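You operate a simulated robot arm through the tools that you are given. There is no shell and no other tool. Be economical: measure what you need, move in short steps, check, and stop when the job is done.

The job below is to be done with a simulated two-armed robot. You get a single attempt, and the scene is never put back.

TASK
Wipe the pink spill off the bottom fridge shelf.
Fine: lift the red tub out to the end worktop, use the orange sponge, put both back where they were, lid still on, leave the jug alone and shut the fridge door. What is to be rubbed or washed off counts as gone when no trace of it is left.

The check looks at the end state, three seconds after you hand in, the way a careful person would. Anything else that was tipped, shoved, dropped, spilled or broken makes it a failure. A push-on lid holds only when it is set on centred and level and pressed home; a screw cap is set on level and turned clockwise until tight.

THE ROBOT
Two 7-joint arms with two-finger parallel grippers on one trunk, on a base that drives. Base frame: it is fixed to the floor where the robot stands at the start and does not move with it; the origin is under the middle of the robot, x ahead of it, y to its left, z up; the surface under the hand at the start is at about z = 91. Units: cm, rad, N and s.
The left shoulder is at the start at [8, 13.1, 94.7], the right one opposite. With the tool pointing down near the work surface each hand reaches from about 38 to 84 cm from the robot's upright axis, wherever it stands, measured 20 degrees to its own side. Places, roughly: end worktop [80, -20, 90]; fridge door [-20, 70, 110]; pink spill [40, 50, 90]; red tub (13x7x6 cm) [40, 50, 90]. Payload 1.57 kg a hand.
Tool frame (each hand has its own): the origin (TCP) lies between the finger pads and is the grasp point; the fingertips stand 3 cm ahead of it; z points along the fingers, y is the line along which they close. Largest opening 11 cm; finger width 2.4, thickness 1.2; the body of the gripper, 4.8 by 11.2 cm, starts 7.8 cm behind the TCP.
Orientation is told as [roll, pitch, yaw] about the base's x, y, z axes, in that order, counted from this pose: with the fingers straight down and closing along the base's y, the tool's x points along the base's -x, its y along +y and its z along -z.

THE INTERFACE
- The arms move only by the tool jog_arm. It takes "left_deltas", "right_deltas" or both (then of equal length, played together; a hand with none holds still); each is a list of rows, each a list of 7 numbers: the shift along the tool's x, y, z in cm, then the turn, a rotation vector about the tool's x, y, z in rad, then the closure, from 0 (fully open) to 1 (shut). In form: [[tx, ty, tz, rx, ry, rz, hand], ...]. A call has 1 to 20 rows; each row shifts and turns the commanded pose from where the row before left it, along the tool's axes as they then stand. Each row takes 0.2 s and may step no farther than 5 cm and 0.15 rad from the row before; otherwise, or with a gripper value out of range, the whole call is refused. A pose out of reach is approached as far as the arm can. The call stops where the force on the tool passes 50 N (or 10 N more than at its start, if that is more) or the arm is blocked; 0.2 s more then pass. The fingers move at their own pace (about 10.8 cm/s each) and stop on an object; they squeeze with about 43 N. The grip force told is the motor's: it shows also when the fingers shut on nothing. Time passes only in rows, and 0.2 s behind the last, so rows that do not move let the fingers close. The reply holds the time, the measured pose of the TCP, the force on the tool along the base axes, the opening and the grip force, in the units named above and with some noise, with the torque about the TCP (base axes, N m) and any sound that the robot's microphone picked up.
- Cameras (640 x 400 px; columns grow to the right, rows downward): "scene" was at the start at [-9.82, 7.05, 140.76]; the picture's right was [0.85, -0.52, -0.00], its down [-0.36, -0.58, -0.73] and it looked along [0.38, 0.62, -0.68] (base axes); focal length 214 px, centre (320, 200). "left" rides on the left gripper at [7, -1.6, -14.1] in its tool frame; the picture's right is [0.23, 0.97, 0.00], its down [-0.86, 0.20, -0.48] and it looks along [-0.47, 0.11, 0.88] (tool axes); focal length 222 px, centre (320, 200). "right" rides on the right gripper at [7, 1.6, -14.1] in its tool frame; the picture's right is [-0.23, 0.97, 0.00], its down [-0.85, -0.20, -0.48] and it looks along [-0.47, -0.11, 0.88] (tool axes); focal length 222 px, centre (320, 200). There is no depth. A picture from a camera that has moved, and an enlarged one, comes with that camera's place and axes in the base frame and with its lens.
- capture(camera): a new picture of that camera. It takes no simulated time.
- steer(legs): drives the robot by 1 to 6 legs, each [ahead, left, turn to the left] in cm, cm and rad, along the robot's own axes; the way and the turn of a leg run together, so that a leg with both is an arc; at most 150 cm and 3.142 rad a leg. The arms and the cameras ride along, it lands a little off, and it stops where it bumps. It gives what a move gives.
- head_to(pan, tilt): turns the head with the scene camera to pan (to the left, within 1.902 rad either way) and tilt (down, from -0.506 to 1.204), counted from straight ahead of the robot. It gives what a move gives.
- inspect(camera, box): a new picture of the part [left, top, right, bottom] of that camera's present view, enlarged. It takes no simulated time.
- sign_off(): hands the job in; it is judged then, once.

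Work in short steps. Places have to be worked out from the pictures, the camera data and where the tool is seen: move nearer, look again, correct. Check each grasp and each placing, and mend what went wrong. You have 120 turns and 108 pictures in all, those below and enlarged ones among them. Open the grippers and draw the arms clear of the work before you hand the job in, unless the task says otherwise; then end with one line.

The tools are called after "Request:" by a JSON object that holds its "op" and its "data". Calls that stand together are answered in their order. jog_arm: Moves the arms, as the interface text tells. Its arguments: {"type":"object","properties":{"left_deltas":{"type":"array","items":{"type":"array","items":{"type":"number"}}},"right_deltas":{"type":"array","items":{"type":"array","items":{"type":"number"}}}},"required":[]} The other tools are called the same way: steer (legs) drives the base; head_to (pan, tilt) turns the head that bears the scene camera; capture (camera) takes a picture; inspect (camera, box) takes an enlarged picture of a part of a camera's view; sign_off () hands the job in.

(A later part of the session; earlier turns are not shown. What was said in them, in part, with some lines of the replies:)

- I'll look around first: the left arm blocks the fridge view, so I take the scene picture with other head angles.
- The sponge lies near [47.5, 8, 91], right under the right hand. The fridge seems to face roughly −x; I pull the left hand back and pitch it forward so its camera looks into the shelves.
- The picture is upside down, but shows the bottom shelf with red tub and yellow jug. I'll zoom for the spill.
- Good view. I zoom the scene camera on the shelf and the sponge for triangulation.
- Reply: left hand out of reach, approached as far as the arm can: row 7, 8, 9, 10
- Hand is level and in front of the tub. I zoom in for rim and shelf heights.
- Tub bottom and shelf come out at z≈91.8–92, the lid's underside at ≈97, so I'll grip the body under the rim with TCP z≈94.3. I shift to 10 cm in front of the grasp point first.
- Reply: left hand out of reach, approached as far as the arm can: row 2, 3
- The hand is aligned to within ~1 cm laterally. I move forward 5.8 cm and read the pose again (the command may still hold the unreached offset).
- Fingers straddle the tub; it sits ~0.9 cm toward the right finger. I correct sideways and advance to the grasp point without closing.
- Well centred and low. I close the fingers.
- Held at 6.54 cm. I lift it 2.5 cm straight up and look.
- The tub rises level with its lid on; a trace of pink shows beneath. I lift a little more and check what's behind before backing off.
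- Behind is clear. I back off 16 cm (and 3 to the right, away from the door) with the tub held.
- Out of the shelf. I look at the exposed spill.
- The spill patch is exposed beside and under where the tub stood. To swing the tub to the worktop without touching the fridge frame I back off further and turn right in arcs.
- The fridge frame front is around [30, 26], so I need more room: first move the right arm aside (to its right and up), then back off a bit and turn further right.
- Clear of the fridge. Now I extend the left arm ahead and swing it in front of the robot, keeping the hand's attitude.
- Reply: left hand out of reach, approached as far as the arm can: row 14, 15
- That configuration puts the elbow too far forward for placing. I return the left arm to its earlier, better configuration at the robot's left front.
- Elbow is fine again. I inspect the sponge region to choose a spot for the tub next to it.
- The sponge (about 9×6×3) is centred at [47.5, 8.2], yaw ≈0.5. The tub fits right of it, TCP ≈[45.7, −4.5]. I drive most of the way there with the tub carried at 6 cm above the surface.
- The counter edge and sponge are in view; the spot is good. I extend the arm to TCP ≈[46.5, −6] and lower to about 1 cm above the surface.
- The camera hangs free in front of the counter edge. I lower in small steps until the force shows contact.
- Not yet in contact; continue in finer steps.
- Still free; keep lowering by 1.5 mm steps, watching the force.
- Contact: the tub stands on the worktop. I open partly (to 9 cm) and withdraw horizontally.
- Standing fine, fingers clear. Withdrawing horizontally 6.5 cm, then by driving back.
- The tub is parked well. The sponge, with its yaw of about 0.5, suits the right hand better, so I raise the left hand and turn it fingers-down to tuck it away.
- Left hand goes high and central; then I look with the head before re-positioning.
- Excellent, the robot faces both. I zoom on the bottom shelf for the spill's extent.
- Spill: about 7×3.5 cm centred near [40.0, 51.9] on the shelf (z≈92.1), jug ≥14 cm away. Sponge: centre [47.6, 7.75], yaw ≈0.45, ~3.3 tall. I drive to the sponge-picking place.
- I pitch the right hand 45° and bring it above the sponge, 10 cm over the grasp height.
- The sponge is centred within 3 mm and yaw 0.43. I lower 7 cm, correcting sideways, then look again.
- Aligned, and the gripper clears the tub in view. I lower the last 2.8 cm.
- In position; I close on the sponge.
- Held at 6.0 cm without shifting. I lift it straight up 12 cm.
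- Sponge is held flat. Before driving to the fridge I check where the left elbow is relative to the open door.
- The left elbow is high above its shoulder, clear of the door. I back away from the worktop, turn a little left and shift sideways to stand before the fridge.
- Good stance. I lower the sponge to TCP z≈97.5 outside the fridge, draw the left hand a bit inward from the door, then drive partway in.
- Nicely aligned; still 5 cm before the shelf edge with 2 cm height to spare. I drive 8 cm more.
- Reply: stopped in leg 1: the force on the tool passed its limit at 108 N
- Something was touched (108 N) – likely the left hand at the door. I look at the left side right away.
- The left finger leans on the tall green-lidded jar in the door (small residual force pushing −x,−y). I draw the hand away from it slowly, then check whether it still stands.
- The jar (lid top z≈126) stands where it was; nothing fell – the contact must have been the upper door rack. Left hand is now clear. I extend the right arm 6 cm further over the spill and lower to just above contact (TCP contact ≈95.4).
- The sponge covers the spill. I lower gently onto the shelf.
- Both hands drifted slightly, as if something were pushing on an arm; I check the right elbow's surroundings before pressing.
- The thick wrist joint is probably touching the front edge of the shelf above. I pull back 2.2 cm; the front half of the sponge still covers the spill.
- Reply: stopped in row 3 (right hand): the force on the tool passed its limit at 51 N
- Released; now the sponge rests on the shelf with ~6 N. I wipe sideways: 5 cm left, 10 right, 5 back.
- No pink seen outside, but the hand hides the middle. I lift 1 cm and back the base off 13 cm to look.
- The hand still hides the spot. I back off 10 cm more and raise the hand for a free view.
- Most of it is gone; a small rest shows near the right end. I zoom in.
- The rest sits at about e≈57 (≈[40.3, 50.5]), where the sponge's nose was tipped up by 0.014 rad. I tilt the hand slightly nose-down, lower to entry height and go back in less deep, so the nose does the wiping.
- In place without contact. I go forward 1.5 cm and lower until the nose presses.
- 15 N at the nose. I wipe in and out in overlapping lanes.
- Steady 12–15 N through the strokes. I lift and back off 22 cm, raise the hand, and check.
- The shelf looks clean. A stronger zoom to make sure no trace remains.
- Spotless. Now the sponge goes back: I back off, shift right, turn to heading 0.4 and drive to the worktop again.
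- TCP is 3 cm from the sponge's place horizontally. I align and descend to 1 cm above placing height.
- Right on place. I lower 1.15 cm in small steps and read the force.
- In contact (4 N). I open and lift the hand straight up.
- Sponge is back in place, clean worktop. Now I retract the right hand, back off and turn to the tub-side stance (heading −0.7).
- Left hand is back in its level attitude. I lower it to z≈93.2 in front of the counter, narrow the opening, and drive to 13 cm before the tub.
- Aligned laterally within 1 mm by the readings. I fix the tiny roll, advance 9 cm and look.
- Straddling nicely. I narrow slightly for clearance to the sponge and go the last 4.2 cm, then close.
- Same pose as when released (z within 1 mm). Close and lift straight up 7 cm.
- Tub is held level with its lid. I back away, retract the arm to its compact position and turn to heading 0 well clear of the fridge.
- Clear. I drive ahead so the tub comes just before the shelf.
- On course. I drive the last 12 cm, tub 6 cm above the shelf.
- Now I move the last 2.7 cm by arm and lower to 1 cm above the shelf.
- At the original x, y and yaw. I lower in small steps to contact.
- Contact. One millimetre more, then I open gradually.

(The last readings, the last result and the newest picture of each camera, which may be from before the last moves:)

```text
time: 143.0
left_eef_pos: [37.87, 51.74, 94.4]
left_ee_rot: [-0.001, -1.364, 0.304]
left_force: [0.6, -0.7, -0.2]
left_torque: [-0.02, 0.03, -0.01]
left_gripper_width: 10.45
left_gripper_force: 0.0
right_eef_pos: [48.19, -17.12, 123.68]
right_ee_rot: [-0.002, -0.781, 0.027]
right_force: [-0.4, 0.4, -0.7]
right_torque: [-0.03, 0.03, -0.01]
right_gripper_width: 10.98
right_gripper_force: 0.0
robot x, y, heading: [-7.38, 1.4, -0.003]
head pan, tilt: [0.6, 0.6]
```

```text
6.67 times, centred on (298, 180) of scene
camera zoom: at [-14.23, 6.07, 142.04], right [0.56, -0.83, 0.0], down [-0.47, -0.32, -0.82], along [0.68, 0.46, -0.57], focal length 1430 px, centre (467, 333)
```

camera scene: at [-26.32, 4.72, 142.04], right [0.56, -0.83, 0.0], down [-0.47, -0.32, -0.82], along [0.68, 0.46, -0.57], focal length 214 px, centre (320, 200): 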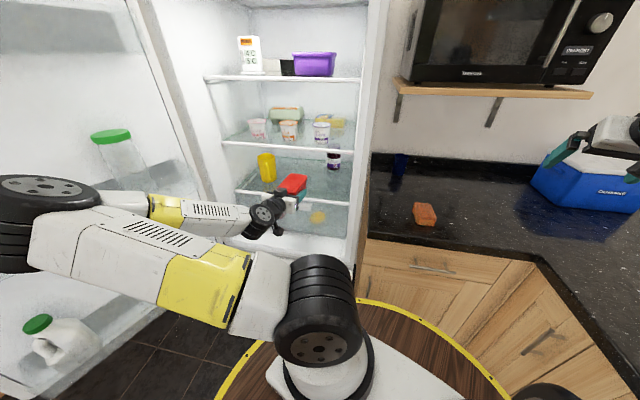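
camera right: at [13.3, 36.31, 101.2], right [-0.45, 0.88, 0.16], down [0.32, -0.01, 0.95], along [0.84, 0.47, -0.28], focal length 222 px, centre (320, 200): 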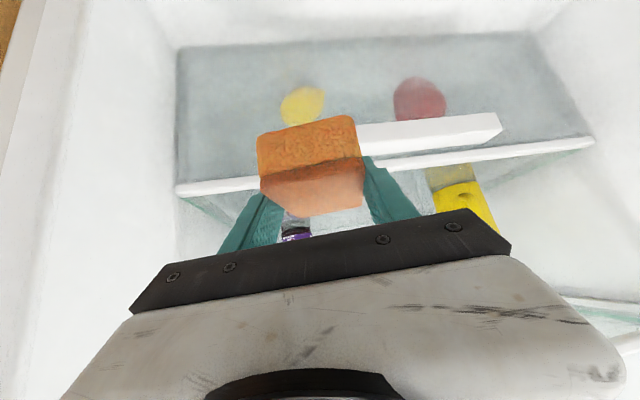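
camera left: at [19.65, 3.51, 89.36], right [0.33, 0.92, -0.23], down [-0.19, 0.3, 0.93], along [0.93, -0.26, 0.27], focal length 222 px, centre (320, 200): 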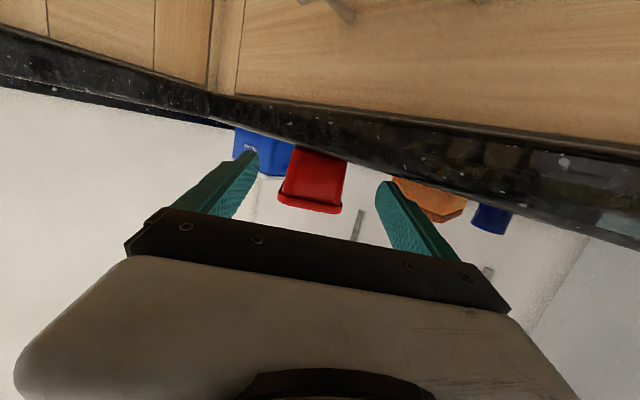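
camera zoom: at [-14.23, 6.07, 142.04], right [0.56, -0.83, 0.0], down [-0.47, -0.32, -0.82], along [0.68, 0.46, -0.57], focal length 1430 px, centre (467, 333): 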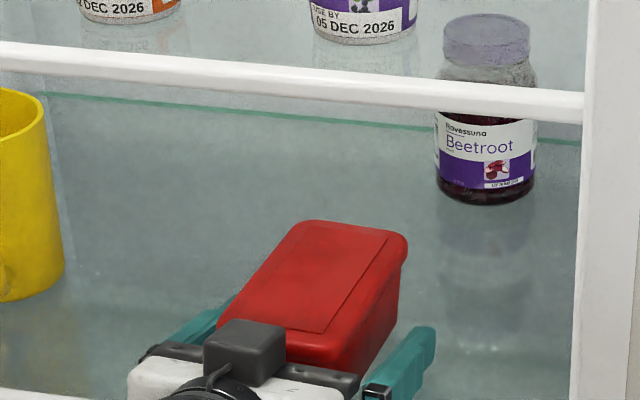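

Released, tub standing level. I withdraw by driving straight back along the hand's direction.

Request:
{"op": "steer", "data": {"legs": [[-18, -5.6, 0]]}}

Request:
{"op": "inspect", "data": {"camera": "scene", "box": [200, 120, 400, 245]}}

```text
time: 144.6
left_eef_pos: [20.06, 46.04, 94.23]
left_ee_rot: [-0.003, -1.361, 0.301]
left_force: [-1.2, 0.9, -0.5]
left_torque: [-0.01, 0.01, 0.03]
left_gripper_width: 10.47
left_gripper_force: 0.0
right_eef_pos: [30.04, -22.75, 123.59]
right_ee_rot: [-0.001, -0.784, 0.022]
right_force: [-0.4, -0.5, 0.1]
right_torque: [-0.02, -0.01, 0.01]
right_gripper_width: 11.03
right_gripper_force: 0.1
robot x, y, heading: [-24.98, -4.37, -0.006]
head pan, tilt: [0.6, 0.6]
```

```text
3.20 times, centred on (300, 182) of scene
camera zoom: at [-32.18, 0.55, 142.04], right [0.56, -0.83, 0.0], down [-0.47, -0.32, -0.82], along [0.68, 0.46, -0.57], focal length 686 px, centre (384, 256)
```

zoom: 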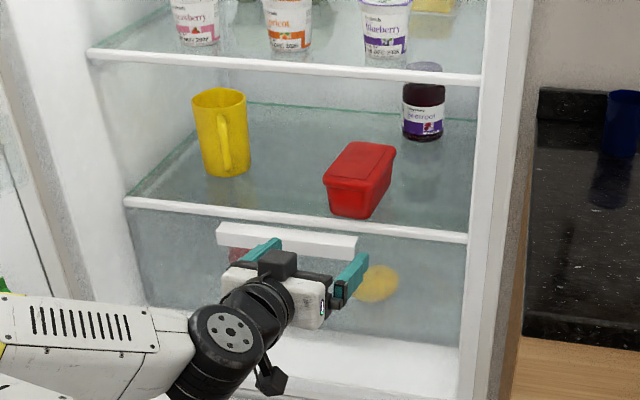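

The tub is back with its lid on, jug untouched. Now the door, opened ~110°: I'll go round its free edge and push its outer face. First back well away from the fridge, closing the right gripper.

Request:
{"op": "steer", "data": {"legs": [[-64.8, -26.6, 0], [0, 0, 0.39]]}}

Request:
{"op": "jog_arm", "data": {"right_deltas": [[0, 0, 0, 0, 0, 0, 0.5], [0, 0, 0, 0, 0, 0, 1], [0, 0, 0, 0, 0, 0, 1], [0, 0, 0, 0, 0, 0, 1]], "left_deltas": [[-4, 0, -0.87, 0, 0, 0, 0.5], [-4, 0, -0.87, 0, 0, 0, 1], [-4, 0, -0.87, 0, 0, 0, 1], [0, 0, 0, 0, 0, 0, 1]]}}

Request:
{"op": "head_to", "data": {"pan": 0.4, "tilt": 0.4}}

Request:
{"op": "capture", "data": {"camera": "scene"}}

```text
time: 149.6
left_eef_pos: [-68.43, 33.32, 94.29]
left_ee_rot: [-0.001, -1.362, 0.693]
left_force: [-0.1, 0.3, 0.0]
left_torque: [-0.01, 0.0, -0.01]
left_gripper_width: 10.44
left_gripper_force: 0.0
right_eef_pos: [-32.73, -26.4, 123.66]
right_ee_rot: [-0.002, -0.783, 0.415]
right_force: [0.3, -0.2, 0.1]
right_torque: [-0.01, 0.02, -0.01]
right_gripper_width: 10.97
right_gripper_force: 0.0
robot x, y, heading: [-91.19, -30.88, 0.382]
head pan, tilt: [0.6, 0.6]
```

```text
time: 150.6
left_eef_pos: [-68.43, 33.25, 106.44]
left_ee_rot: [-0.006, -1.359, 0.698]
left_force: [0.2, -0.9, 0.0]
left_torque: [-0.02, 0.0, 0.0]
left_gripper_width: 0.0
left_gripper_force: 21.3
right_eef_pos: [-32.73, -26.42, 123.56]
right_ee_rot: [-0.003, -0.783, 0.418]
right_force: [-0.3, 0.5, 0.4]
right_torque: [-0.01, 0.01, -0.01]
right_gripper_width: 0.0
right_gripper_force: 21.1
robot x, y, heading: [-90.8, -30.72, 0.385]
head pan, tilt: [0.6, 0.6]
```

```text
time: 151.3
left_eef_pos: [-68.44, 33.26, 106.57]
left_ee_rot: [-0.003, -1.361, 0.695]
left_force: [0.6, -0.4, 0.4]
left_torque: [0.02, -0.06, 0.01]
left_gripper_width: 0.0
left_gripper_force: 21.2
right_eef_pos: [-32.77, -26.48, 123.66]
right_ee_rot: [-0.004, -0.783, 0.417]
right_force: [0.4, 0.0, -0.2]
right_torque: [-0.01, 0.02, -0.02]
right_gripper_width: 0.0
right_gripper_force: 21.1
robot x, y, heading: [-91.07, -31.14, 0.391]
head pan, tilt: [0.4, 0.4]
```

```text
20 pictures are left
camera scene: at [-97.57, -29.62, 143.86], right [0.71, -0.71, 0.0], down [-0.28, -0.28, -0.92], along [0.65, 0.65, -0.39], focal length 214 px, centre (320, 200)
```

scene: 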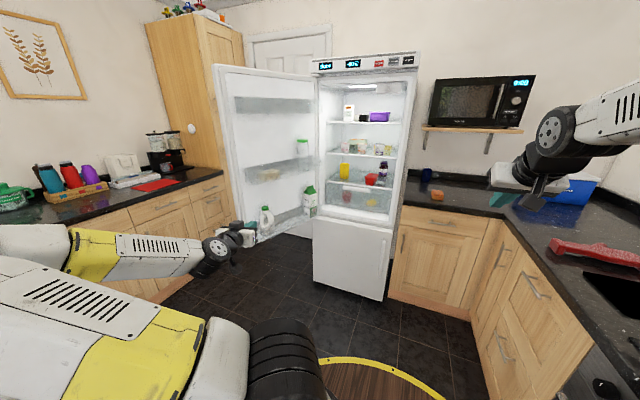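

The door is now open about 130° (free edge near e≈−6, q≈110 in fridge coordinates). I'll hook its outside with the left hand: move left, then partly ahead, and look.

Request:
{"op": "steer", "data": {"legs": [[0, 69, 0], [25, 0, 0]]}}

Request:
{"op": "capture", "data": {"camera": "scene"}}

```text
time: 156.6
left_eef_pos: [-71.95, 106.69, 106.6]
left_ee_rot: [-0.002, -1.363, 0.699]
left_force: [-0.3, 0.0, -0.4]
left_torque: [0.01, -0.03, 0.0]
left_gripper_width: 0.0
left_gripper_force: 21.4
right_eef_pos: [-36.07, 47.34, 123.66]
right_ee_rot: [0.001, -0.783, 0.42]
right_force: [0.5, 0.4, 0.2]
right_torque: [0.01, -0.05, -0.02]
right_gripper_width: 0.01
right_gripper_force: 21.6
robot x, y, heading: [-94.83, 42.81, 0.386]
head pan, tilt: [0.4, 0.4]
```

```text
19 pictures are left
camera scene: at [-100.82, 43.96, 143.87], right [0.71, -0.7, 0.0], down [-0.27, -0.28, -0.92], along [0.65, 0.65, -0.39], focal length 214 px, centre (320, 200)
```

scene: 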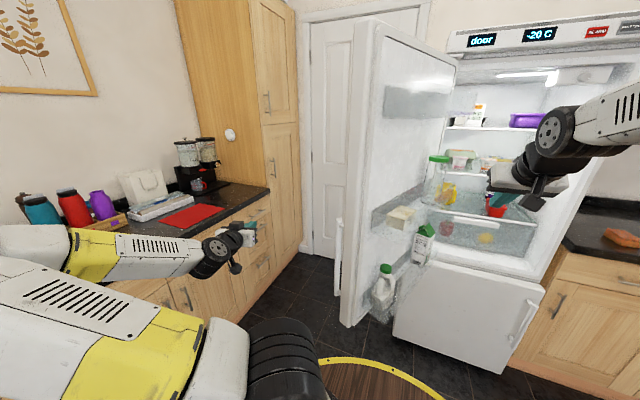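

I can now see the free edge with the outside handle (near [−56, 76], door at ~107°). I extend and turn the left hand slightly inward behind the door's outer side, with a small advance of the base.

Request:
{"op": "steer", "data": {"legs": [[6, 0, 0]]}}

Request:
{"op": "jog_arm", "data": {"left_deltas": [[-0.55, 0, 2.6, 0.13, 0, 0.028, 1], [-0.55, 0, 2.6, 0.13, 0, 0.028, 1], [-0.55, 0, 2.6, 0.13, 0, 0.028, 1], [0, 0, 0, 0, 0, 0, 1]]}}

Request:
{"op": "capture", "data": {"camera": "scene"}}

```text
time: 157.5
left_eef_pos: [-66.39, 109.28, 106.46]
left_ee_rot: [-0.001, -1.362, 0.695]
left_force: [0.0, 0.1, -0.3]
left_torque: [-0.01, 0.02, 0.01]
left_gripper_width: 0.0
left_gripper_force: 21.5
right_eef_pos: [-30.28, 49.66, 123.58]
right_ee_rot: [-0.003, -0.784, 0.417]
right_force: [-0.2, 0.2, 0.1]
right_torque: [-0.01, -0.03, 0.0]
right_gripper_width: 0.0
right_gripper_force: 21.4
robot x, y, heading: [-88.94, 45.03, 0.389]
head pan, tilt: [0.4, 0.4]
```

```text
time: 158.5
left_eef_pos: [-59.5, 113.52, 106.48]
left_ee_rot: [0.003, -1.361, 0.292]
left_force: [0.0, -0.2, -0.6]
left_torque: [0.01, -0.02, 0.0]
left_gripper_width: 0.02
left_gripper_force: 21.6
right_eef_pos: [-30.33, 49.58, 123.64]
right_ee_rot: [-0.003, -0.783, 0.42]
right_force: [-0.2, -0.1, -0.3]
right_torque: [0.02, 0.0, 0.0]
right_gripper_width: 0.0
right_gripper_force: 21.0
robot x, y, heading: [-88.65, 45.34, 0.388]
head pan, tilt: [0.4, 0.4]
```

```text
18 pictures are left
camera scene: at [-95.2, 46.26, 143.87], right [0.71, -0.7, 0.0], down [-0.27, -0.28, -0.92], along [0.65, 0.65, -0.39], focal length 214 px, centre (320, 200)
```

scene: 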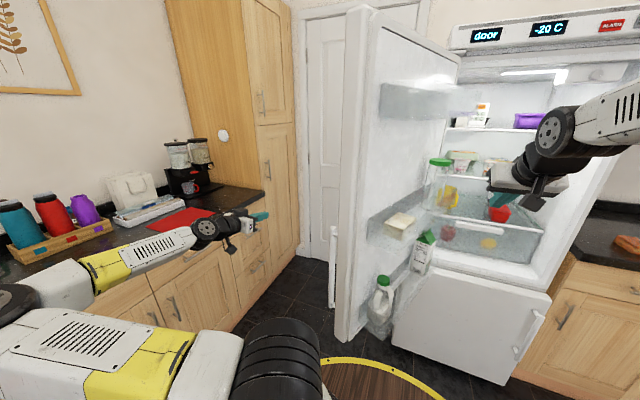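

The hand is ~20 cm outside the door. I drive right 16 cm, then a small further step to make gentle contact.

Request:
{"op": "steer", "data": {"legs": [[0, -16, 0]]}}

Request:
{"op": "steer", "data": {"legs": [[0, -5, 0]]}}

Request:
{"op": "capture", "data": {"camera": "scene"}}

```text
time: 159.9
left_eef_pos: [-53.61, 98.7, 106.59]
left_ee_rot: [0.001, -1.362, 0.297]
left_force: [-0.3, -1.0, 0.4]
left_torque: [0.03, 0.0, -0.01]
left_gripper_width: 0.0
left_gripper_force: 21.9
right_eef_pos: [-24.21, 34.89, 123.62]
right_ee_rot: [-0.002, -0.783, 0.42]
right_force: [0.2, -0.6, 0.0]
right_torque: [-0.01, 0.01, 0.02]
right_gripper_width: 0.01
right_gripper_force: 21.4
robot x, y, heading: [-82.16, 30.15, 0.39]
head pan, tilt: [0.4, 0.4]
```

```text
time: 160.9
left_eef_pos: [-51.66, 94.0, 106.5]
left_ee_rot: [0.0, -1.36, 0.297]
left_force: [0.1, 0.9, -1.0]
left_torque: [0.0, -0.04, -0.03]
left_gripper_width: 0.0
left_gripper_force: 21.1
right_eef_pos: [-22.44, 30.28, 123.68]
right_ee_rot: [-0.001, -0.784, 0.425]
right_force: [0.0, 0.7, -0.1]
right_torque: [0.01, -0.02, -0.03]
right_gripper_width: 0.0
right_gripper_force: 21.0
robot x, y, heading: [-80.82, 25.23, 0.393]
head pan, tilt: [0.4, 0.4]
```

```text
17 pictures are left
camera scene: at [-87.21, 26.82, 143.87], right [0.71, -0.7, 0.0], down [-0.27, -0.28, -0.92], along [0.65, 0.65, -0.39], focal length 214 px, centre (320, 200)
```

scene: 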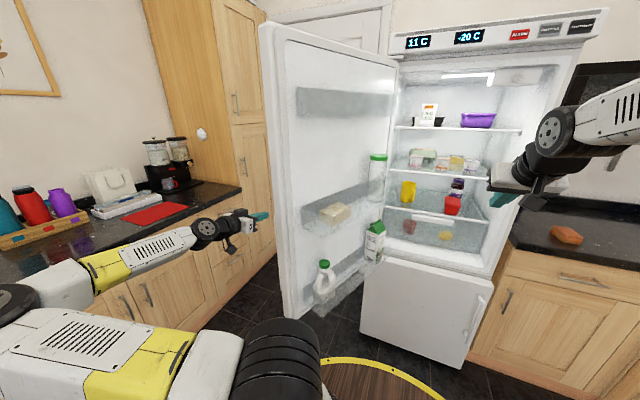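

Close but not touching yet (~4 cm). I continue right and watch the force.

Request:
{"op": "steer", "data": {"legs": [[0, -4, 0], [0, -5, 0]]}}

Request:
{"op": "steer", "data": {"legs": [[0, -8, 0]]}}

Request:
{"op": "capture", "data": {"camera": "scene"}}

```text
time: 162.3
left_eef_pos: [-48.13, 85.71, 106.52]
left_ee_rot: [0.001, -1.363, 0.296]
left_force: [-0.4, 0.1, 0.3]
left_torque: [0.01, 0.0, 0.01]
left_gripper_width: 0.0
left_gripper_force: 21.3
right_eef_pos: [-18.92, 21.96, 123.65]
right_ee_rot: [-0.001, -0.785, 0.421]
right_force: [0.1, 0.8, -0.2]
right_torque: [-0.01, -0.03, 0.0]
right_gripper_width: 0.02
right_gripper_force: 21.6
robot x, y, heading: [-77.25, 17.37, 0.39]
head pan, tilt: [0.4, 0.4]
```

```text
time: 163.5
left_eef_pos: [-45.52, 78.46, 106.42]
left_ee_rot: [0.005, -1.359, 0.298]
left_force: [-2.8, -0.7, 0.5]
left_torque: [-0.02, -0.02, -0.04]
left_gripper_width: 0.0
left_gripper_force: 20.9
right_eef_pos: [-15.94, 14.46, 123.62]
right_ee_rot: [-0.003, -0.783, 0.422]
right_force: [-0.9, -0.4, 0.1]
right_torque: [0.0, -0.01, -0.03]
right_gripper_width: 0.0
right_gripper_force: 21.7
robot x, y, heading: [-73.89, 9.63, 0.394]
head pan, tilt: [0.4, 0.4]
stopped in leg 1: the robot was blocked; the commanded pose is now the measured one
```

```text
16 pictures are left
camera scene: at [-80.79, 11.01, 143.87], right [0.71, -0.7, 0.0], down [-0.27, -0.28, -0.92], along [0.65, 0.66, -0.39], focal length 214 px, centre (320, 200)
```

scene: 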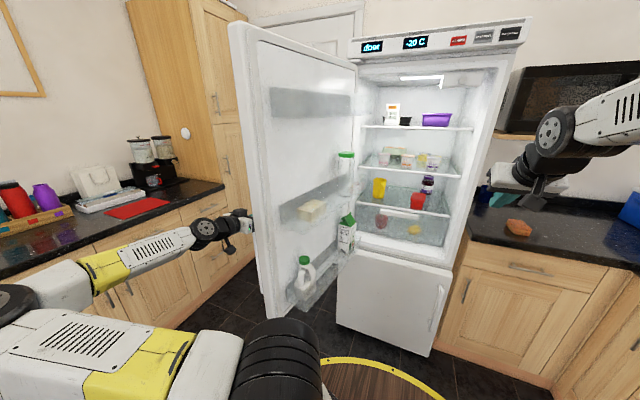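

The door is moving (now ~98°), but the drive was halted by resistance. I continue in shorter legs.

Request:
{"op": "steer", "data": {"legs": [[0, -4, 0]]}}

Request:
{"op": "steer", "data": {"legs": [[0, -6, 0]]}}

Request:
{"op": "capture", "data": {"camera": "scene"}}

```text
time: 164.4
left_eef_pos: [-45.44, 76.55, 106.44]
left_ee_rot: [0.006, -1.36, 0.314]
left_force: [-5.7, 0.1, 3.3]
left_torque: [-0.12, 0.02, -0.26]
left_gripper_width: 0.02
left_gripper_force: 21.1
right_eef_pos: [-15.08, 12.26, 123.61]
right_ee_rot: [-0.004, -0.781, 0.425]
right_force: [0.5, 1.0, 0.5]
right_torque: [-0.01, -0.04, -0.03]
right_gripper_width: 0.0
right_gripper_force: 21.7
robot x, y, heading: [-73.27, 7.41, 0.393]
head pan, tilt: [0.4, 0.4]
stopped in leg 1: the force on the tool passed its limit at 59 N (the readings are from after the stop); the commanded pose is now the measured one
```

```text
time: 165.3
left_eef_pos: [-45.2, 74.72, 106.41]
left_ee_rot: [0.004, -1.36, 0.328]
left_force: [-7.7, -0.6, 3.7]
left_torque: [-0.1, -0.04, -0.3]
left_gripper_width: 0.0
left_gripper_force: 21.2
right_eef_pos: [-14.12, 10.13, 123.48]
right_ee_rot: [-0.003, -0.781, 0.43]
right_force: [-0.2, 0.4, -1.1]
right_torque: [0.0, 0.03, -0.02]
right_gripper_width: 0.0
right_gripper_force: 20.9
robot x, y, heading: [-72.47, 5.5, 0.394]
head pan, tilt: [0.4, 0.4]
stopped in leg 1: the force on the tool passed its limit at 59 N (the readings are from after the stop); the commanded pose is now the measured one
```

```text
15 pictures are left
camera scene: at [-79.04, 6.29, 143.86], right [0.72, -0.7, 0.0], down [-0.27, -0.28, -0.92], along [0.64, 0.66, -0.39], focal length 214 px, centre (320, 200)
```

scene: 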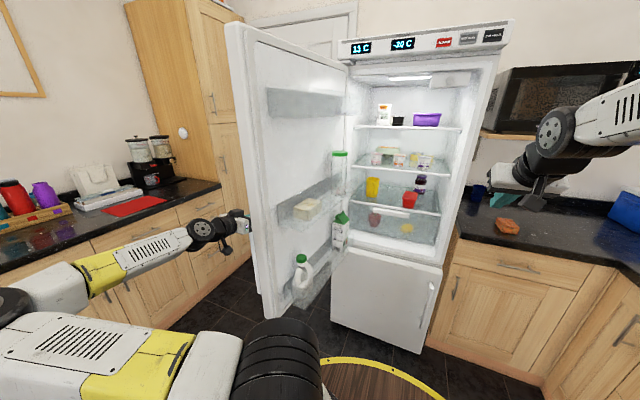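

The door resists quick pushes, so I push slowly with the arm instead (sideways, 3 cm/s).

Request:
{"op": "jog_arm", "data": {"left_deltas": [[0, -0.3, 0, 0, 0, 0, 1], [0, -0.6, 0, 0, 0, 0, 1], [0, -0.6, 0, 0, 0, 0, 1], [0, -0.6, 0, 0, 0, 0, 1], [0, -0.6, 0, 0, 0, 0, 1], [0, -0.6, 0, 0, 0, 0, 1], [0, -0.6, 0, 0, 0, 0, 1], [0, -0.6, 0, 0, 0, 0, 1], [0, -0.6, 0, 0, 0, 0, 1], [0, -0.6, 0, 0, 0, 0, 1], [0, -0.6, 0, 0, 0, 0, 1], [0, -0.6, 0, 0, 0, 0, 1], [0, -0.6, 0, 0, 0, 0, 1], [0, -0.6, 0, 0, 0, 0, 1], [0, -0.6, 0, 0, 0, 0, 1], [0, -0.6, 0, 0, 0, 0, 1], [0, -0.6, 0, 0, 0, 0, 1], [0, -0.6, 0, 0, 0, 0, 1], [0, -0.6, 0, 0, 0, 0, 1], [0, -0.6, 0, 0, 0, 0, 1]]}}

```text
time: 166.4
left_eef_pos: [-44.9, 72.75, 106.39]
left_ee_rot: [0.006, -1.361, 0.334]
left_force: [-14.6, -1.8, 6.7]
left_torque: [-0.2, -0.04, -0.52]
left_gripper_width: 0.01
left_gripper_force: 21.6
right_eef_pos: [-14.33, 10.09, 123.65]
right_ee_rot: [-0.003, -0.782, 0.432]
right_force: [-0.2, 0.2, 0.0]
right_torque: [-0.01, 0.02, -0.04]
right_gripper_width: 0.0
right_gripper_force: 21.2
robot x, y, heading: [-72.7, 5.36, 0.401]
head pan, tilt: [0.4, 0.4]
stopped in row 5 (left hand): the force on the tool passed its limit at 52 N (the readings are from after the stop); the commanded pose is now the measured one
```

The force is along the fingers: the palm is jammed against the handle. I retract the hand 4 cm so that only the fingers reach behind the handle, and look.

Request:
{"op": "jog_arm", "data": {"left_deltas": [[0.2, 0.5, -1, 0, 0, 0, 1], [0.3, 0.5, -1.5, 0, 0, 0, 1], [0.3, 0, -1.5, 0, 0, 0, 1], [0, 0, 0, 0, 0, 0, 1]]}}

Request:
{"op": "inspect", "data": {"camera": "scene", "box": [170, 170, 330, 270]}}

Request:
{"op": "capture", "data": {"camera": "left"}}

```text
time: 167.4
left_eef_pos: [-48.95, 72.06, 106.38]
left_ee_rot: [0.001, -1.357, 0.338]
left_force: [1.0, 0.3, -0.2]
left_torque: [-0.02, 0.0, 0.01]
left_gripper_width: 0.01
left_gripper_force: 20.9
right_eef_pos: [-14.17, 10.17, 123.56]
right_ee_rot: [-0.002, -0.783, 0.429]
right_force: [-0.5, 0.0, -0.6]
right_torque: [-0.04, 0.0, -0.02]
right_gripper_width: 0.01
right_gripper_force: 21.9
robot x, y, heading: [-72.52, 5.14, 0.399]
head pan, tilt: [0.4, 0.4]
```

```text
4.00 times, centred on (250, 220) of scene
camera zoom: at [-79.02, 6.29, 143.87], right [0.72, -0.7, 0.0], down [-0.27, -0.28, -0.92], along [0.64, 0.66, -0.39], focal length 858 px, centre (600, 120)
```

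zoom: 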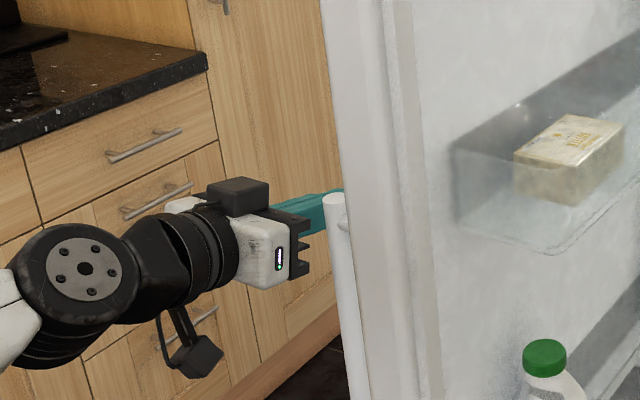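

```text
13 pictures are left
camera left: at [-62.75, 65.68, 102.56], right [-0.37, 0.9, -0.22], down [-0.34, 0.09, 0.94], along [0.87, 0.42, 0.27], focal length 222 px, centre (320, 200)
```

left: 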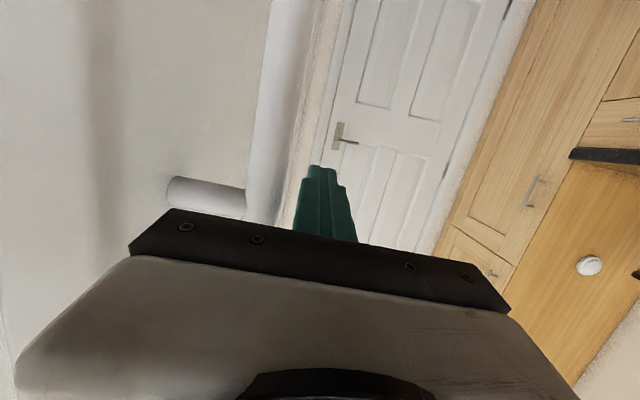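

Clear: the fingers lie outside the handle bar and the palm is now free of it. I push sideways slowly.

Request:
{"op": "jog_arm", "data": {"left_deltas": [[0, -0.6, 0, 0, 0, 0, 1], [0, -0.6, 0, 0, 0, 0, 1], [0, -0.6, 0, 0, 0, 0, 1], [0, -0.6, 0, 0, 0, 0, 1], [0, -0.6, 0, 0, 0, 0, 1], [0, -0.6, 0, 0, 0, 0, 1], [0, -0.6, 0, 0, 0, 0, 1], [0, -0.6, 0, 0, 0, 0, 1], [0, -0.6, 0, 0, 0, 0, 1], [0, -0.6, 0, 0, 0, 0, 1], [0, -0.6, 0, 0, 0, 0, 1], [0, -0.6, 0, 0, 0, 0, 1], [0, -0.6, 0, 0, 0, 0, 1], [0, -0.6, 0, 0, 0, 0, 1], [0, -0.6, 0, 0, 0, 0, 1], [0, -0.6, 0, 0, 0, 0, 1], [0, -0.6, 0, 0, 0, 0, 1], [0, -0.6, 0, 0, 0, 0, 1], [0, -0.6, 0, 0, 0, 0, 1], [0, -0.6, 0, 0, 0, 0, 1]]}}

```text
time: 171.6
left_eef_pos: [-44.92, 60.77, 106.44]
left_ee_rot: [0.001, -1.357, 0.336]
left_force: [-0.3, 0.3, -0.3]
left_torque: [-0.01, 0.0, 0.01]
left_gripper_width: 0.0
left_gripper_force: 21.4
right_eef_pos: [-14.19, 10.19, 123.48]
right_ee_rot: [-0.002, -0.783, 0.43]
right_force: [-1.2, 0.1, -0.1]
right_torque: [-0.02, -0.01, -0.01]
right_gripper_width: 0.0
right_gripper_force: 21.1
robot x, y, heading: [-72.31, 5.03, 0.4]
head pan, tilt: [0.4, 0.4]
```

It went smoothly. A look at the door.

Request:
{"op": "capture", "data": {"camera": "scene"}}

```text
12 pictures are left
camera scene: at [-79.03, 6.29, 143.87], right [0.72, -0.7, 0.0], down [-0.27, -0.28, -0.92], along [0.64, 0.66, -0.39], focal length 214 px, centre (320, 200)
```

scene: 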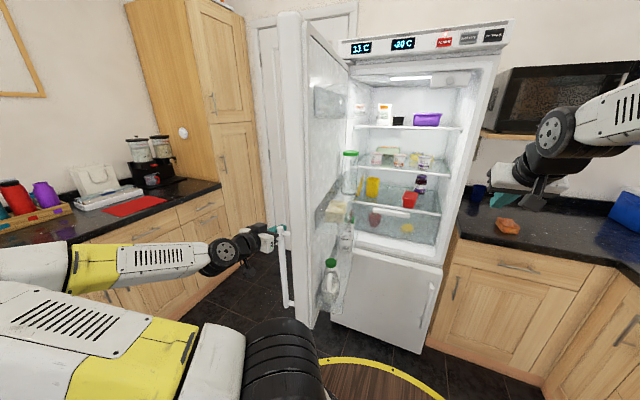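

Door at ~80° and everything on it stands. I keep pushing with short base legs, moving right and slightly ahead.

Request:
{"op": "steer", "data": {"legs": [[1, -6, 0], [2, -6, 0], [2.5, -6, 0]]}}

Request:
{"op": "capture", "data": {"camera": "scene"}}

```text
time: 173.8
left_eef_pos: [-32.75, 46.37, 106.39]
left_ee_rot: [0.002, -1.358, 0.335]
left_force: [-0.8, -0.9, -0.2]
left_torque: [0.02, 0.03, 0.02]
left_gripper_width: 0.0
left_gripper_force: 21.3
right_eef_pos: [-2.1, -4.33, 123.56]
right_ee_rot: [-0.003, -0.782, 0.429]
right_force: [-0.3, 0.0, 0.3]
right_torque: [-0.01, 0.01, -0.01]
right_gripper_width: 0.03
right_gripper_force: 21.2
robot x, y, heading: [-60.3, -9.29, 0.399]
head pan, tilt: [0.4, 0.4]
```

```text
11 pictures are left
camera scene: at [-66.93, -8.2, 143.87], right [0.72, -0.7, 0.0], down [-0.27, -0.28, -0.92], along [0.64, 0.66, -0.39], focal length 214 px, centre (320, 200)
```

scene: 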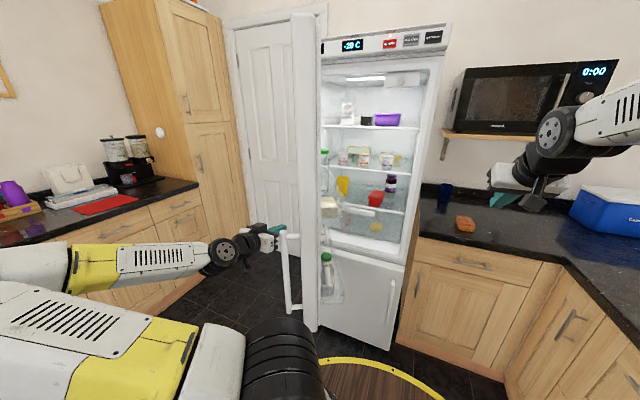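

Good progress (~65°). Continue along the arc.

Request:
{"op": "steer", "data": {"legs": [[3, -6, 0], [4, -6, 0], [5, -4, 0]]}}

Request:
{"op": "capture", "data": {"camera": "scene"}}

```text
time: 176.0
left_eef_pos: [-15.34, 36.19, 106.58]
left_ee_rot: [0.002, -1.361, 0.334]
left_force: [-0.1, 0.4, 0.2]
left_torque: [0.02, -0.01, 0.0]
left_gripper_width: 0.01
left_gripper_force: 21.0
right_eef_pos: [15.39, -14.62, 123.6]
right_ee_rot: [-0.002, -0.782, 0.428]
right_force: [-0.4, -0.3, -0.4]
right_torque: [-0.02, -0.01, -0.01]
right_gripper_width: 0.0
right_gripper_force: 21.1
robot x, y, heading: [-42.69, -19.2, 0.397]
head pan, tilt: [0.4, 0.4]
```

```text
10 pictures are left
camera scene: at [-49.55, -18.33, 143.87], right [0.71, -0.7, 0.0], down [-0.27, -0.28, -0.92], along [0.64, 0.66, -0.39], focal length 214 px, centre (320, 200)
```

scene: 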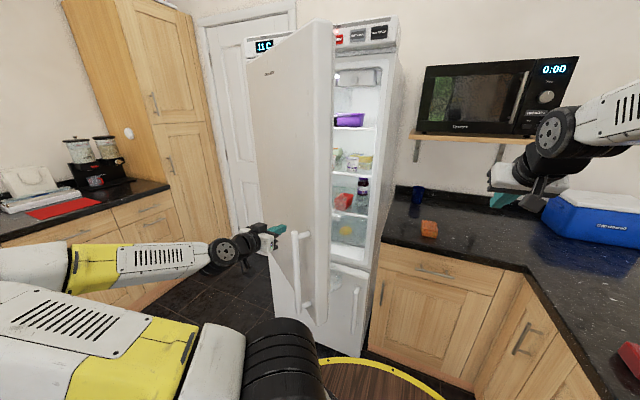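

Door at ~45–50°, outer face in front of the left hand. Now I push straight ahead in short legs.

Request:
{"op": "steer", "data": {"legs": [[7, 0, 0], [6, 0, 0], [6, 0, 0]]}}

Request:
{"op": "capture", "data": {"camera": "scene"}}

```text
time: 178.1
left_eef_pos: [2.27, 43.49, 106.44]
left_ee_rot: [0.002, -1.358, 0.333]
left_force: [0.2, -0.1, 0.4]
left_torque: [0.0, -0.01, -0.02]
left_gripper_width: 0.0
left_gripper_force: 21.3
right_eef_pos: [32.84, -7.17, 123.58]
right_ee_rot: [-0.002, -0.782, 0.427]
right_force: [-0.5, 0.4, 0.0]
right_torque: [0.01, -0.03, -0.01]
right_gripper_width: 0.02
right_gripper_force: 21.4
robot x, y, heading: [-25.33, -12.25, 0.394]
head pan, tilt: [0.4, 0.4]
```

```text
9 pictures are left
camera scene: at [-32.0, -10.98, 143.87], right [0.71, -0.7, 0.0], down [-0.27, -0.28, -0.92], along [0.64, 0.66, -0.39], focal length 214 px, centre (320, 200)
```

scene: 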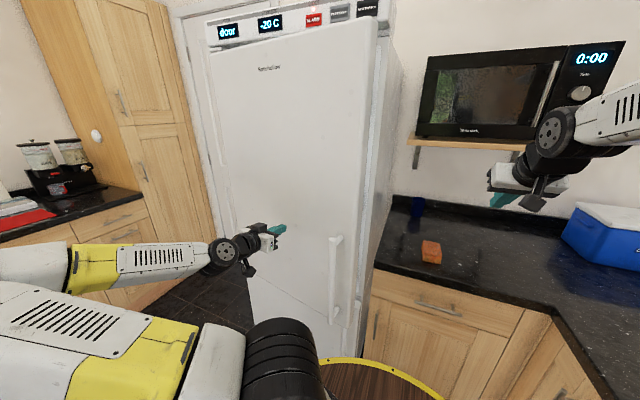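

Nearly shut. I continue gently.

Request:
{"op": "steer", "data": {"legs": [[5, 0, 0], [3, 0, 0]]}}

Request:
{"op": "capture", "data": {"camera": "scene"}}

```text
time: 179.5
left_eef_pos: [9.65, 46.65, 106.33]
left_ee_rot: [0.002, -1.357, 0.335]
left_force: [-0.2, -0.4, 0.0]
left_torque: [0.01, -0.01, 0.0]
left_gripper_width: 0.0
left_gripper_force: 20.9
right_eef_pos: [40.25, -4.07, 123.67]
right_ee_rot: [-0.004, -0.782, 0.431]
right_force: [-0.4, 0.6, -0.5]
right_torque: [0.01, -0.01, -0.01]
right_gripper_width: 0.01
right_gripper_force: 21.1
robot x, y, heading: [-17.72, -9.37, 0.394]
head pan, tilt: [0.4, 0.4]
```

```text
8 pictures are left
camera scene: at [-24.58, -7.87, 143.87], right [0.71, -0.7, 0.0], down [-0.27, -0.28, -0.92], along [0.64, 0.66, -0.39], focal length 214 px, centre (320, 200)
```

scene: 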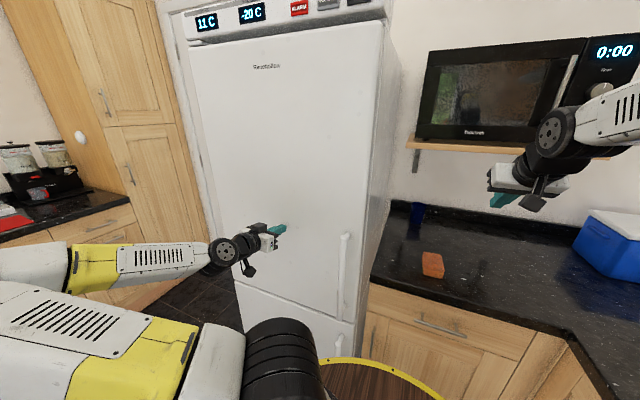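

I press with the arm slowly until the force shows the door has seated.

Request:
{"op": "jog_arm", "data": {"left_deltas": [[-0.12, 0, 0.5, 0, 0, 0, 1], [-0.12, 0, 0.5, 0, 0, 0, 1], [-0.12, 0, 0.5, 0, 0, 0, 1], [-0.12, 0, 0.5, 0, 0, 0, 1], [-0.12, 0, 0.5, 0, 0, 0, 1], [-0.12, 0, 0.5, 0, 0, 0, 1], [-0.12, 0, 0.5, 0, 0, 0, 1], [-0.12, 0, 0.5, 0, 0, 0, 1], [-0.12, 0, 0.5, 0, 0, 0, 1], [-0.12, 0, 0.5, 0, 0, 0, 1], [-0.12, 0, 0.5, 0, 0, 0, 1], [-0.12, 0, 0.5, 0, 0, 0, 1], [-0.12, 0, 0.5, 0, 0, 0, 1], [-0.12, 0, 0.5, 0, 0, 0, 1]]}}

Request:
{"op": "inspect", "data": {"camera": "scene", "box": [180, 0, 420, 360]}}

```text
time: 180.5
left_eef_pos: [11.04, 47.09, 106.35]
left_ee_rot: [0.002, -1.357, 0.338]
left_force: [-24.4, -13.1, 13.9]
left_torque: [0.33, -0.46, 0.03]
left_gripper_width: 0.01
left_gripper_force: 21.1
right_eef_pos: [40.14, -4.16, 123.63]
right_ee_rot: [-0.004, -0.783, 0.43]
right_force: [-0.5, -0.5, -0.2]
right_torque: [-0.03, -0.01, 0.01]
right_gripper_width: 0.02
right_gripper_force: 21.5
robot x, y, heading: [-18.12, -9.22, 0.402]
head pan, tilt: [0.4, 0.4]
stopped in row 5 (left hand): the force on the tool passed its limit at 58 N (the readings are from after the stop); the commanded pose is now the measured one
```

```text
1.11 times, centred on (300, 180) of scene
camera zoom: at [-24.8, -8.02, 143.86], right [0.72, -0.7, 0.0], down [-0.27, -0.28, -0.92], along [0.64, 0.66, -0.39], focal length 238 px, centre (342, 222)
```

zoom: 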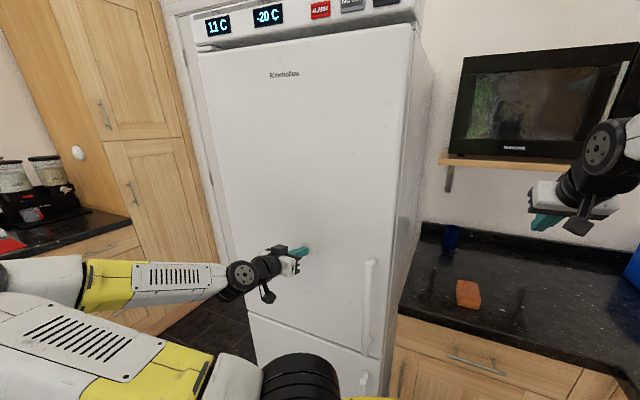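

Firm contact (58 N): it seems seated. I withdraw the hand, back off and inspect the door gap.

Request:
{"op": "jog_arm", "data": {"left_deltas": [[0.5, 0, -2.5, 0, 0, 0, 1], [0.5, 0, -2.5, 0, 0, 0, 0.5], [0, 0, 0, 0, 0, 0, 0], [0, 0, 0, 0, 0, 0, 0]], "right_deltas": [[0, 0, 0, 0, 0, 0, 1], [0, 0, 0, 0, 0, 0, 0.5], [0, 0, 0, 0, 0, 0, 0], [0, 0, 0, 0, 0, 0, 0]]}}

Request:
{"op": "steer", "data": {"legs": [[-30, 0, 0]]}}

Request:
{"op": "head_to", "data": {"pan": 0.3, "tilt": 0.35}}

Request:
{"op": "capture", "data": {"camera": "scene"}}

Request:
{"op": "inspect", "data": {"camera": "scene", "box": [240, 20, 440, 345]}}

```text
time: 181.5
left_eef_pos: [6.48, 45.58, 106.38]
left_ee_rot: [-0.003, -1.356, 0.342]
left_force: [0.0, -0.1, 0.6]
left_torque: [-0.01, -0.01, 0.0]
left_gripper_width: 11.01
left_gripper_force: 0.1
right_eef_pos: [40.31, -4.01, 123.6]
right_ee_rot: [-0.003, -0.783, 0.428]
right_force: [0.0, 0.0, 0.9]
right_torque: [-0.02, 0.01, -0.01]
right_gripper_width: 11.01
right_gripper_force: 0.1
robot x, y, heading: [-17.78, -8.85, 0.396]
head pan, tilt: [0.4, 0.4]
```

```text
time: 183.5
left_eef_pos: [-21.27, 33.83, 106.36]
left_ee_rot: [-0.005, -1.354, 0.343]
left_force: [0.3, -0.5, -0.7]
left_torque: [0.01, 0.02, -0.02]
left_gripper_width: 11.0
left_gripper_force: 0.1
right_eef_pos: [12.54, -15.82, 123.71]
right_ee_rot: [-0.005, -0.783, 0.428]
right_force: [-0.4, -0.4, -0.3]
right_torque: [0.02, -0.04, 0.03]
right_gripper_width: 11.02
right_gripper_force: 0.0
robot x, y, heading: [-45.81, -21.21, 0.403]
head pan, tilt: [0.4, 0.4]
```

```text
time: 184.2
left_eef_pos: [-21.3, 33.87, 106.41]
left_ee_rot: [-0.005, -1.355, 0.339]
left_force: [-0.3, 0.1, -0.1]
left_torque: [-0.01, 0.0, 0.02]
left_gripper_width: 11.01
left_gripper_force: 0.0
right_eef_pos: [12.43, -15.84, 123.52]
right_ee_rot: [-0.003, -0.782, 0.427]
right_force: [-0.4, 0.1, 0.5]
right_torque: [0.0, 0.0, 0.02]
right_gripper_width: 11.01
right_gripper_force: 0.0
robot x, y, heading: [-46.02, -20.66, 0.395]
head pan, tilt: [0.3, 0.351]
```

```text
6 pictures are left
camera scene: at [-51.75, -20.21, 144.32], right [0.64, -0.77, 0.0], down [-0.26, -0.22, -0.94], along [0.72, 0.6, -0.34], focal length 214 px, centre (320, 200)
```

scene: 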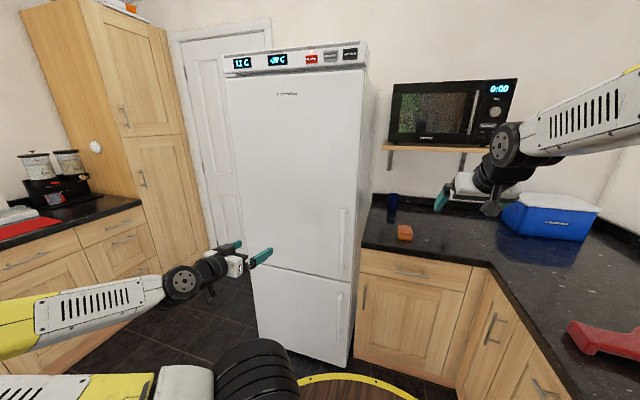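

```text
1.23 times, centred on (340, 182) of scene
camera zoom: at [-51.75, -20.21, 144.32], right [0.64, -0.77, 0.0], down [-0.26, -0.22, -0.94], along [0.72, 0.6, -0.34], focal length 264 px, centre (295, 222)
```

zoom: 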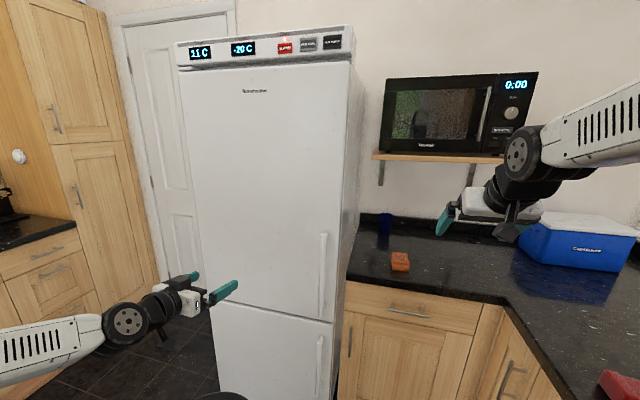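

The upper door looks flush with the lower one. A final zoom on the seam and display.

Request:
{"op": "inspect", "data": {"camera": "scene", "box": [300, 230, 380, 290]}}

Request:
{"op": "inspect", "data": {"camera": "scene", "box": [220, 35, 380, 105]}}

```text
6.67 times, centred on (340, 260) of scene
camera zoom: at [-51.75, -20.21, 144.32], right [0.64, -0.77, 0.0], down [-0.26, -0.22, -0.94], along [0.72, 0.6, -0.34], focal length 1430 px, centre (187, -200)
```

zoom: 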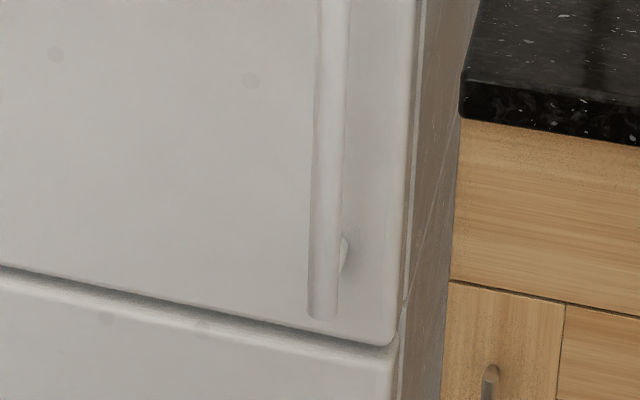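

```text
4.00 times, centred on (300, 70) of scene
camera zoom: at [-51.75, -20.21, 144.32], right [0.64, -0.77, 0.0], down [-0.26, -0.22, -0.94], along [0.72, 0.6, -0.34], focal length 858 px, centre (400, 720)
```

zoom: 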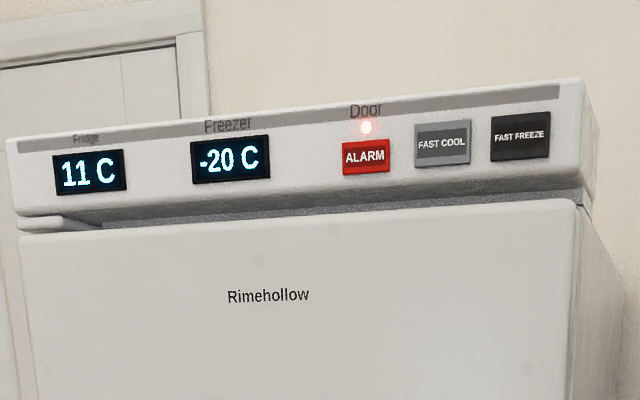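

The door lamp is still red and the free edge seems slightly proud, so it isn't fully home. I'll press near the free edge with the closed right hand: shift left 40 cm and approach.

Request:
{"op": "jog_arm", "data": {"right_deltas": [[0, 0, 0, 0, 0, 0, 0.5], [0, 0, 0, 0, 0, 0, 1], [0, 0, 0, 0, 0, 0, 1], [0, 0, 0, 0, 0, 0, 1]]}}

Request:
{"op": "steer", "data": {"legs": [[0, 40, 0], [14, 0, 0]]}}

Request:
{"op": "capture", "data": {"camera": "scene"}}

```text
time: 185.2
left_eef_pos: [-21.27, 33.93, 106.41]
left_ee_rot: [-0.005, -1.355, 0.342]
left_force: [0.2, -0.4, 0.6]
left_torque: [0.01, -0.03, 0.02]
left_gripper_width: 10.98
left_gripper_force: 0.1
right_eef_pos: [12.37, -15.93, 123.6]
right_ee_rot: [-0.003, -0.782, 0.426]
right_force: [0.6, -0.2, -0.4]
right_torque: [0.01, 0.01, -0.04]
right_gripper_width: 0.0
right_gripper_force: 21.0
robot x, y, heading: [-46.17, -21.03, 0.399]
head pan, tilt: [0.3, 0.351]
```

```text
time: 188.6
left_eef_pos: [-24.0, 76.18, 106.48]
left_ee_rot: [-0.005, -1.354, 0.344]
left_force: [-0.3, -0.7, 0.1]
left_torque: [0.0, -0.01, 0.0]
left_gripper_width: 11.0
left_gripper_force: 0.0
right_eef_pos: [9.83, 26.62, 123.49]
right_ee_rot: [-0.004, -0.781, 0.43]
right_force: [0.1, 0.6, -0.4]
right_torque: [-0.01, 0.01, 0.03]
right_gripper_width: 0.0
right_gripper_force: 21.4
robot x, y, heading: [-48.75, 21.37, 0.401]
head pan, tilt: [0.3, 0.351]
```

```text
2 pictures are left
camera scene: at [-54.32, 22.08, 144.32], right [0.64, -0.77, 0.0], down [-0.26, -0.22, -0.94], along [0.72, 0.6, -0.34], focal length 214 px, centre (320, 200)
```

scene: 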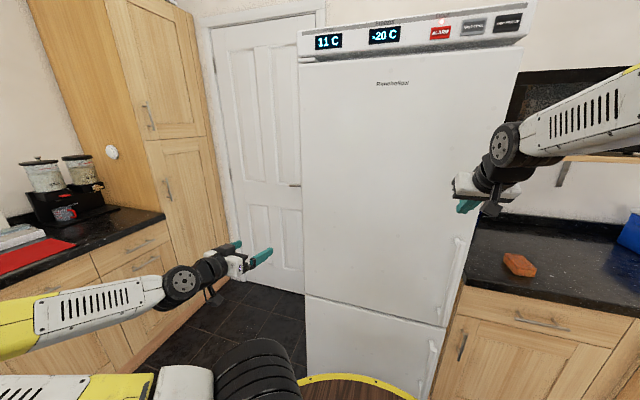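

The right hand is before the free edge, above the handle. I push forward slowly with the arm until firm.

Request:
{"op": "jog_arm", "data": {"right_deltas": [[-0.42, 0, 0.42, 0, 0, 0, 1], [-0.42, 0, 0.42, 0, 0, 0, 1], [-0.42, 0, 0.42, 0, 0, 0, 1], [-0.42, 0, 0.42, 0, 0, 0, 1], [-0.42, 0, 0.42, 0, 0, 0, 1], [-0.42, 0, 0.42, 0, 0, 0, 1], [-0.42, 0, 0.42, 0, 0, 0, 1], [-0.42, 0, 0.42, 0, 0, 0, 1], [-0.42, 0, 0.42, 0, 0, 0, 1], [-0.42, 0, 0.42, 0, 0, 0, 1], [-0.42, 0, 0.42, 0, 0, 0, 1], [-0.42, 0, 0.42, 0, 0, 0, 1], [-0.42, 0, 0.42, 0, 0, 0, 1], [-0.42, 0, 0.42, 0, 0, 0, 1], [-0.42, 0, 0.42, 0, 0, 0, 1], [-0.42, 0, 0.42, 0, 0, 0, 1], [-0.42, 0, 0.42, 0, 0, 0, 1], [-0.42, 0, 0.42, 0, 0, 0, 1], [-0.42, 0, 0.42, 0, 0, 0, 1], [-0.42, 0, 0.42, 0, 0, 0, 1]]}}

```text
time: 192.2
left_eef_pos: [-24.11, 76.11, 106.34]
left_ee_rot: [-0.005, -1.355, 0.343]
left_force: [-0.2, -0.1, 0.6]
left_torque: [0.0, -0.01, -0.01]
left_gripper_width: 11.03
left_gripper_force: 0.0
right_eef_pos: [18.19, 30.58, 123.46]
right_ee_rot: [-0.003, -0.774, 0.427]
right_force: [-26.6, -9.3, 11.8]
right_torque: [0.02, 0.03, 0.0]
right_gripper_width: 0.04
right_gripper_force: 21.8
robot x, y, heading: [-48.53, 21.57, 0.4]
head pan, tilt: [0.3, 0.351]
stopped in row 17 (right hand): the force on the tool passed its limit at 59 N (the readings are from after the stop); the commanded pose is now the measured one
```

Firm at face e≈31.3 here versus ≈31.0 in the middle: the door is parallel to the front, i.e. home. One more press to make sure.

Request:
{"op": "jog_arm", "data": {"right_deltas": [[-0.2, 0, 0.2, 0, 0, 0, 1], [-0.2, 0, 0.2, 0, 0, 0, 1], [-0.2, 0, 0.2, 0, 0, 0, 1], [-0.2, 0, 0.2, 0, 0, 0, 1], [0, 0, 0, 0, 0, 0, 1]]}}

Request:
{"op": "inspect", "data": {"camera": "scene", "box": [400, 0, 540, 120]}}

```text
time: 192.6
left_eef_pos: [-24.22, 76.07, 106.51]
left_ee_rot: [-0.004, -1.356, 0.339]
left_force: [0.3, -0.6, 0.8]
left_torque: [0.02, -0.03, -0.01]
left_gripper_width: 11.01
left_gripper_force: 0.0
right_eef_pos: [18.21, 30.36, 123.48]
right_ee_rot: [-0.002, -0.771, 0.427]
right_force: [-26.6, -9.1, 12.1]
right_torque: [0.01, 0.05, 0.02]
right_gripper_width: 0.0
right_gripper_force: 21.9
robot x, y, heading: [-48.26, 21.32, 0.402]
head pan, tilt: [0.3, 0.351]
stopped in row 1 (right hand): the force on the tool passed its limit at 55 N (the readings are from after the stop); the commanded pose is now the measured one
```

```text
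3.33 times, centred on (470, 60) of scene
camera zoom: at [-54.62, 21.98, 144.31], right [0.64, -0.77, 0.0], down [-0.26, -0.22, -0.94], along [0.72, 0.6, -0.34], focal length 715 px, centre (-180, 667)
```

zoom: 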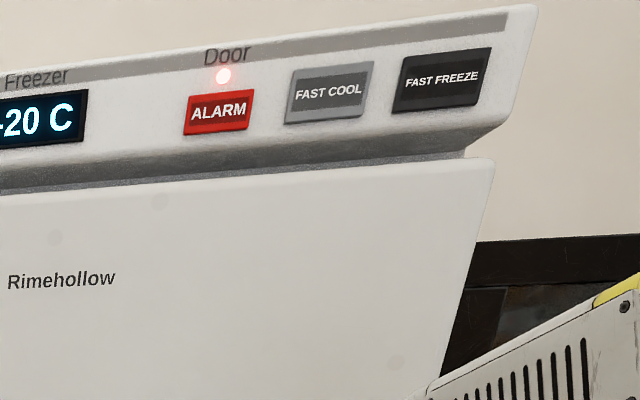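

The door doesn't give any further; the lamp is evidently the alarm light. I withdraw, open the gripper, back off and take a last look.

Request:
{"op": "jog_arm", "data": {"right_deltas": [[1.5, 0, -1.5, 0, 0, 0, 1], [2, 0, -2, 0, 0, 0, 1], [2, 0, -2, 0, 0, 0, 0.5], [0, 0, 0, 0, 0, 0, 0], [0, 0, 0, 0, 0, 0, 0]]}}

Request:
{"op": "steer", "data": {"legs": [[-22, -38, 0]]}}

Request:
{"op": "inspect", "data": {"camera": "scene", "box": [240, 60, 440, 320]}}

```text
time: 193.8
left_eef_pos: [-24.02, 76.24, 106.31]
left_ee_rot: [-0.005, -1.356, 0.342]
left_force: [-0.4, -0.8, -0.2]
left_torque: [0.01, -0.02, 0.0]
left_gripper_width: 11.01
left_gripper_force: 0.0
right_eef_pos: [11.41, 27.31, 123.45]
right_ee_rot: [-0.002, -0.769, 0.425]
right_force: [-0.4, 0.4, 0.6]
right_torque: [0.01, -0.01, -0.01]
right_gripper_width: 11.0
right_gripper_force: 0.1
robot x, y, heading: [-48.35, 21.38, 0.396]
head pan, tilt: [0.3, 0.351]
```

```text
time: 196.4
left_eef_pos: [-29.41, 32.72, 106.31]
left_ee_rot: [-0.004, -1.354, 0.34]
left_force: [-0.7, -0.3, 0.1]
left_torque: [0.03, -0.05, 0.02]
left_gripper_width: 11.0
left_gripper_force: 0.1
right_eef_pos: [5.77, -16.2, 123.53]
right_ee_rot: [0.0, -0.769, 0.425]
right_force: [0.2, 0.1, 0.8]
right_torque: [-0.01, -0.02, 0.01]
right_gripper_width: 11.0
right_gripper_force: 0.0
robot x, y, heading: [-54.19, -22.08, 0.395]
head pan, tilt: [0.3, 0.351]
```

```text
1.54 times, centred on (340, 190) of scene
camera zoom: at [-59.98, -21.48, 144.32], right [0.64, -0.77, 0.0], down [-0.26, -0.22, -0.94], along [0.72, 0.6, -0.34], focal length 330 px, centre (289, 215)
```

zoom: 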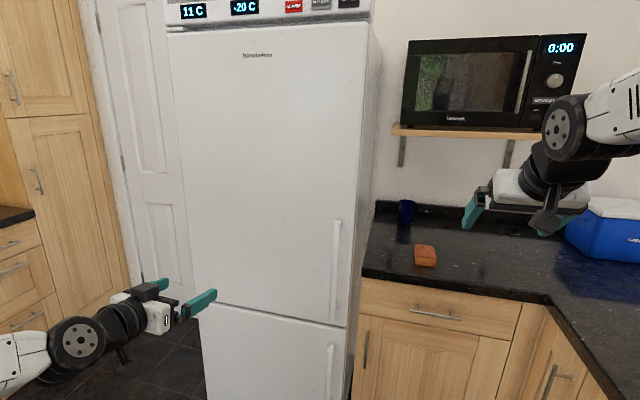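

The door is flush, the sponge is in its place, the tub is back on the shelf with its lid on, and both arms are clear with grippers open. I hand the job in.

Request:
{"op": "sign_off", "data": {}}

```text
The job is handed in.
```

I wiped the pink spill off the bottom shelf with no trace left in the close-up, put the tub (lid on) and the sponge back where they were, left the jug alone and shut the fridge door; its red door lamp was still lit, though the door sits flush and would not push in further.
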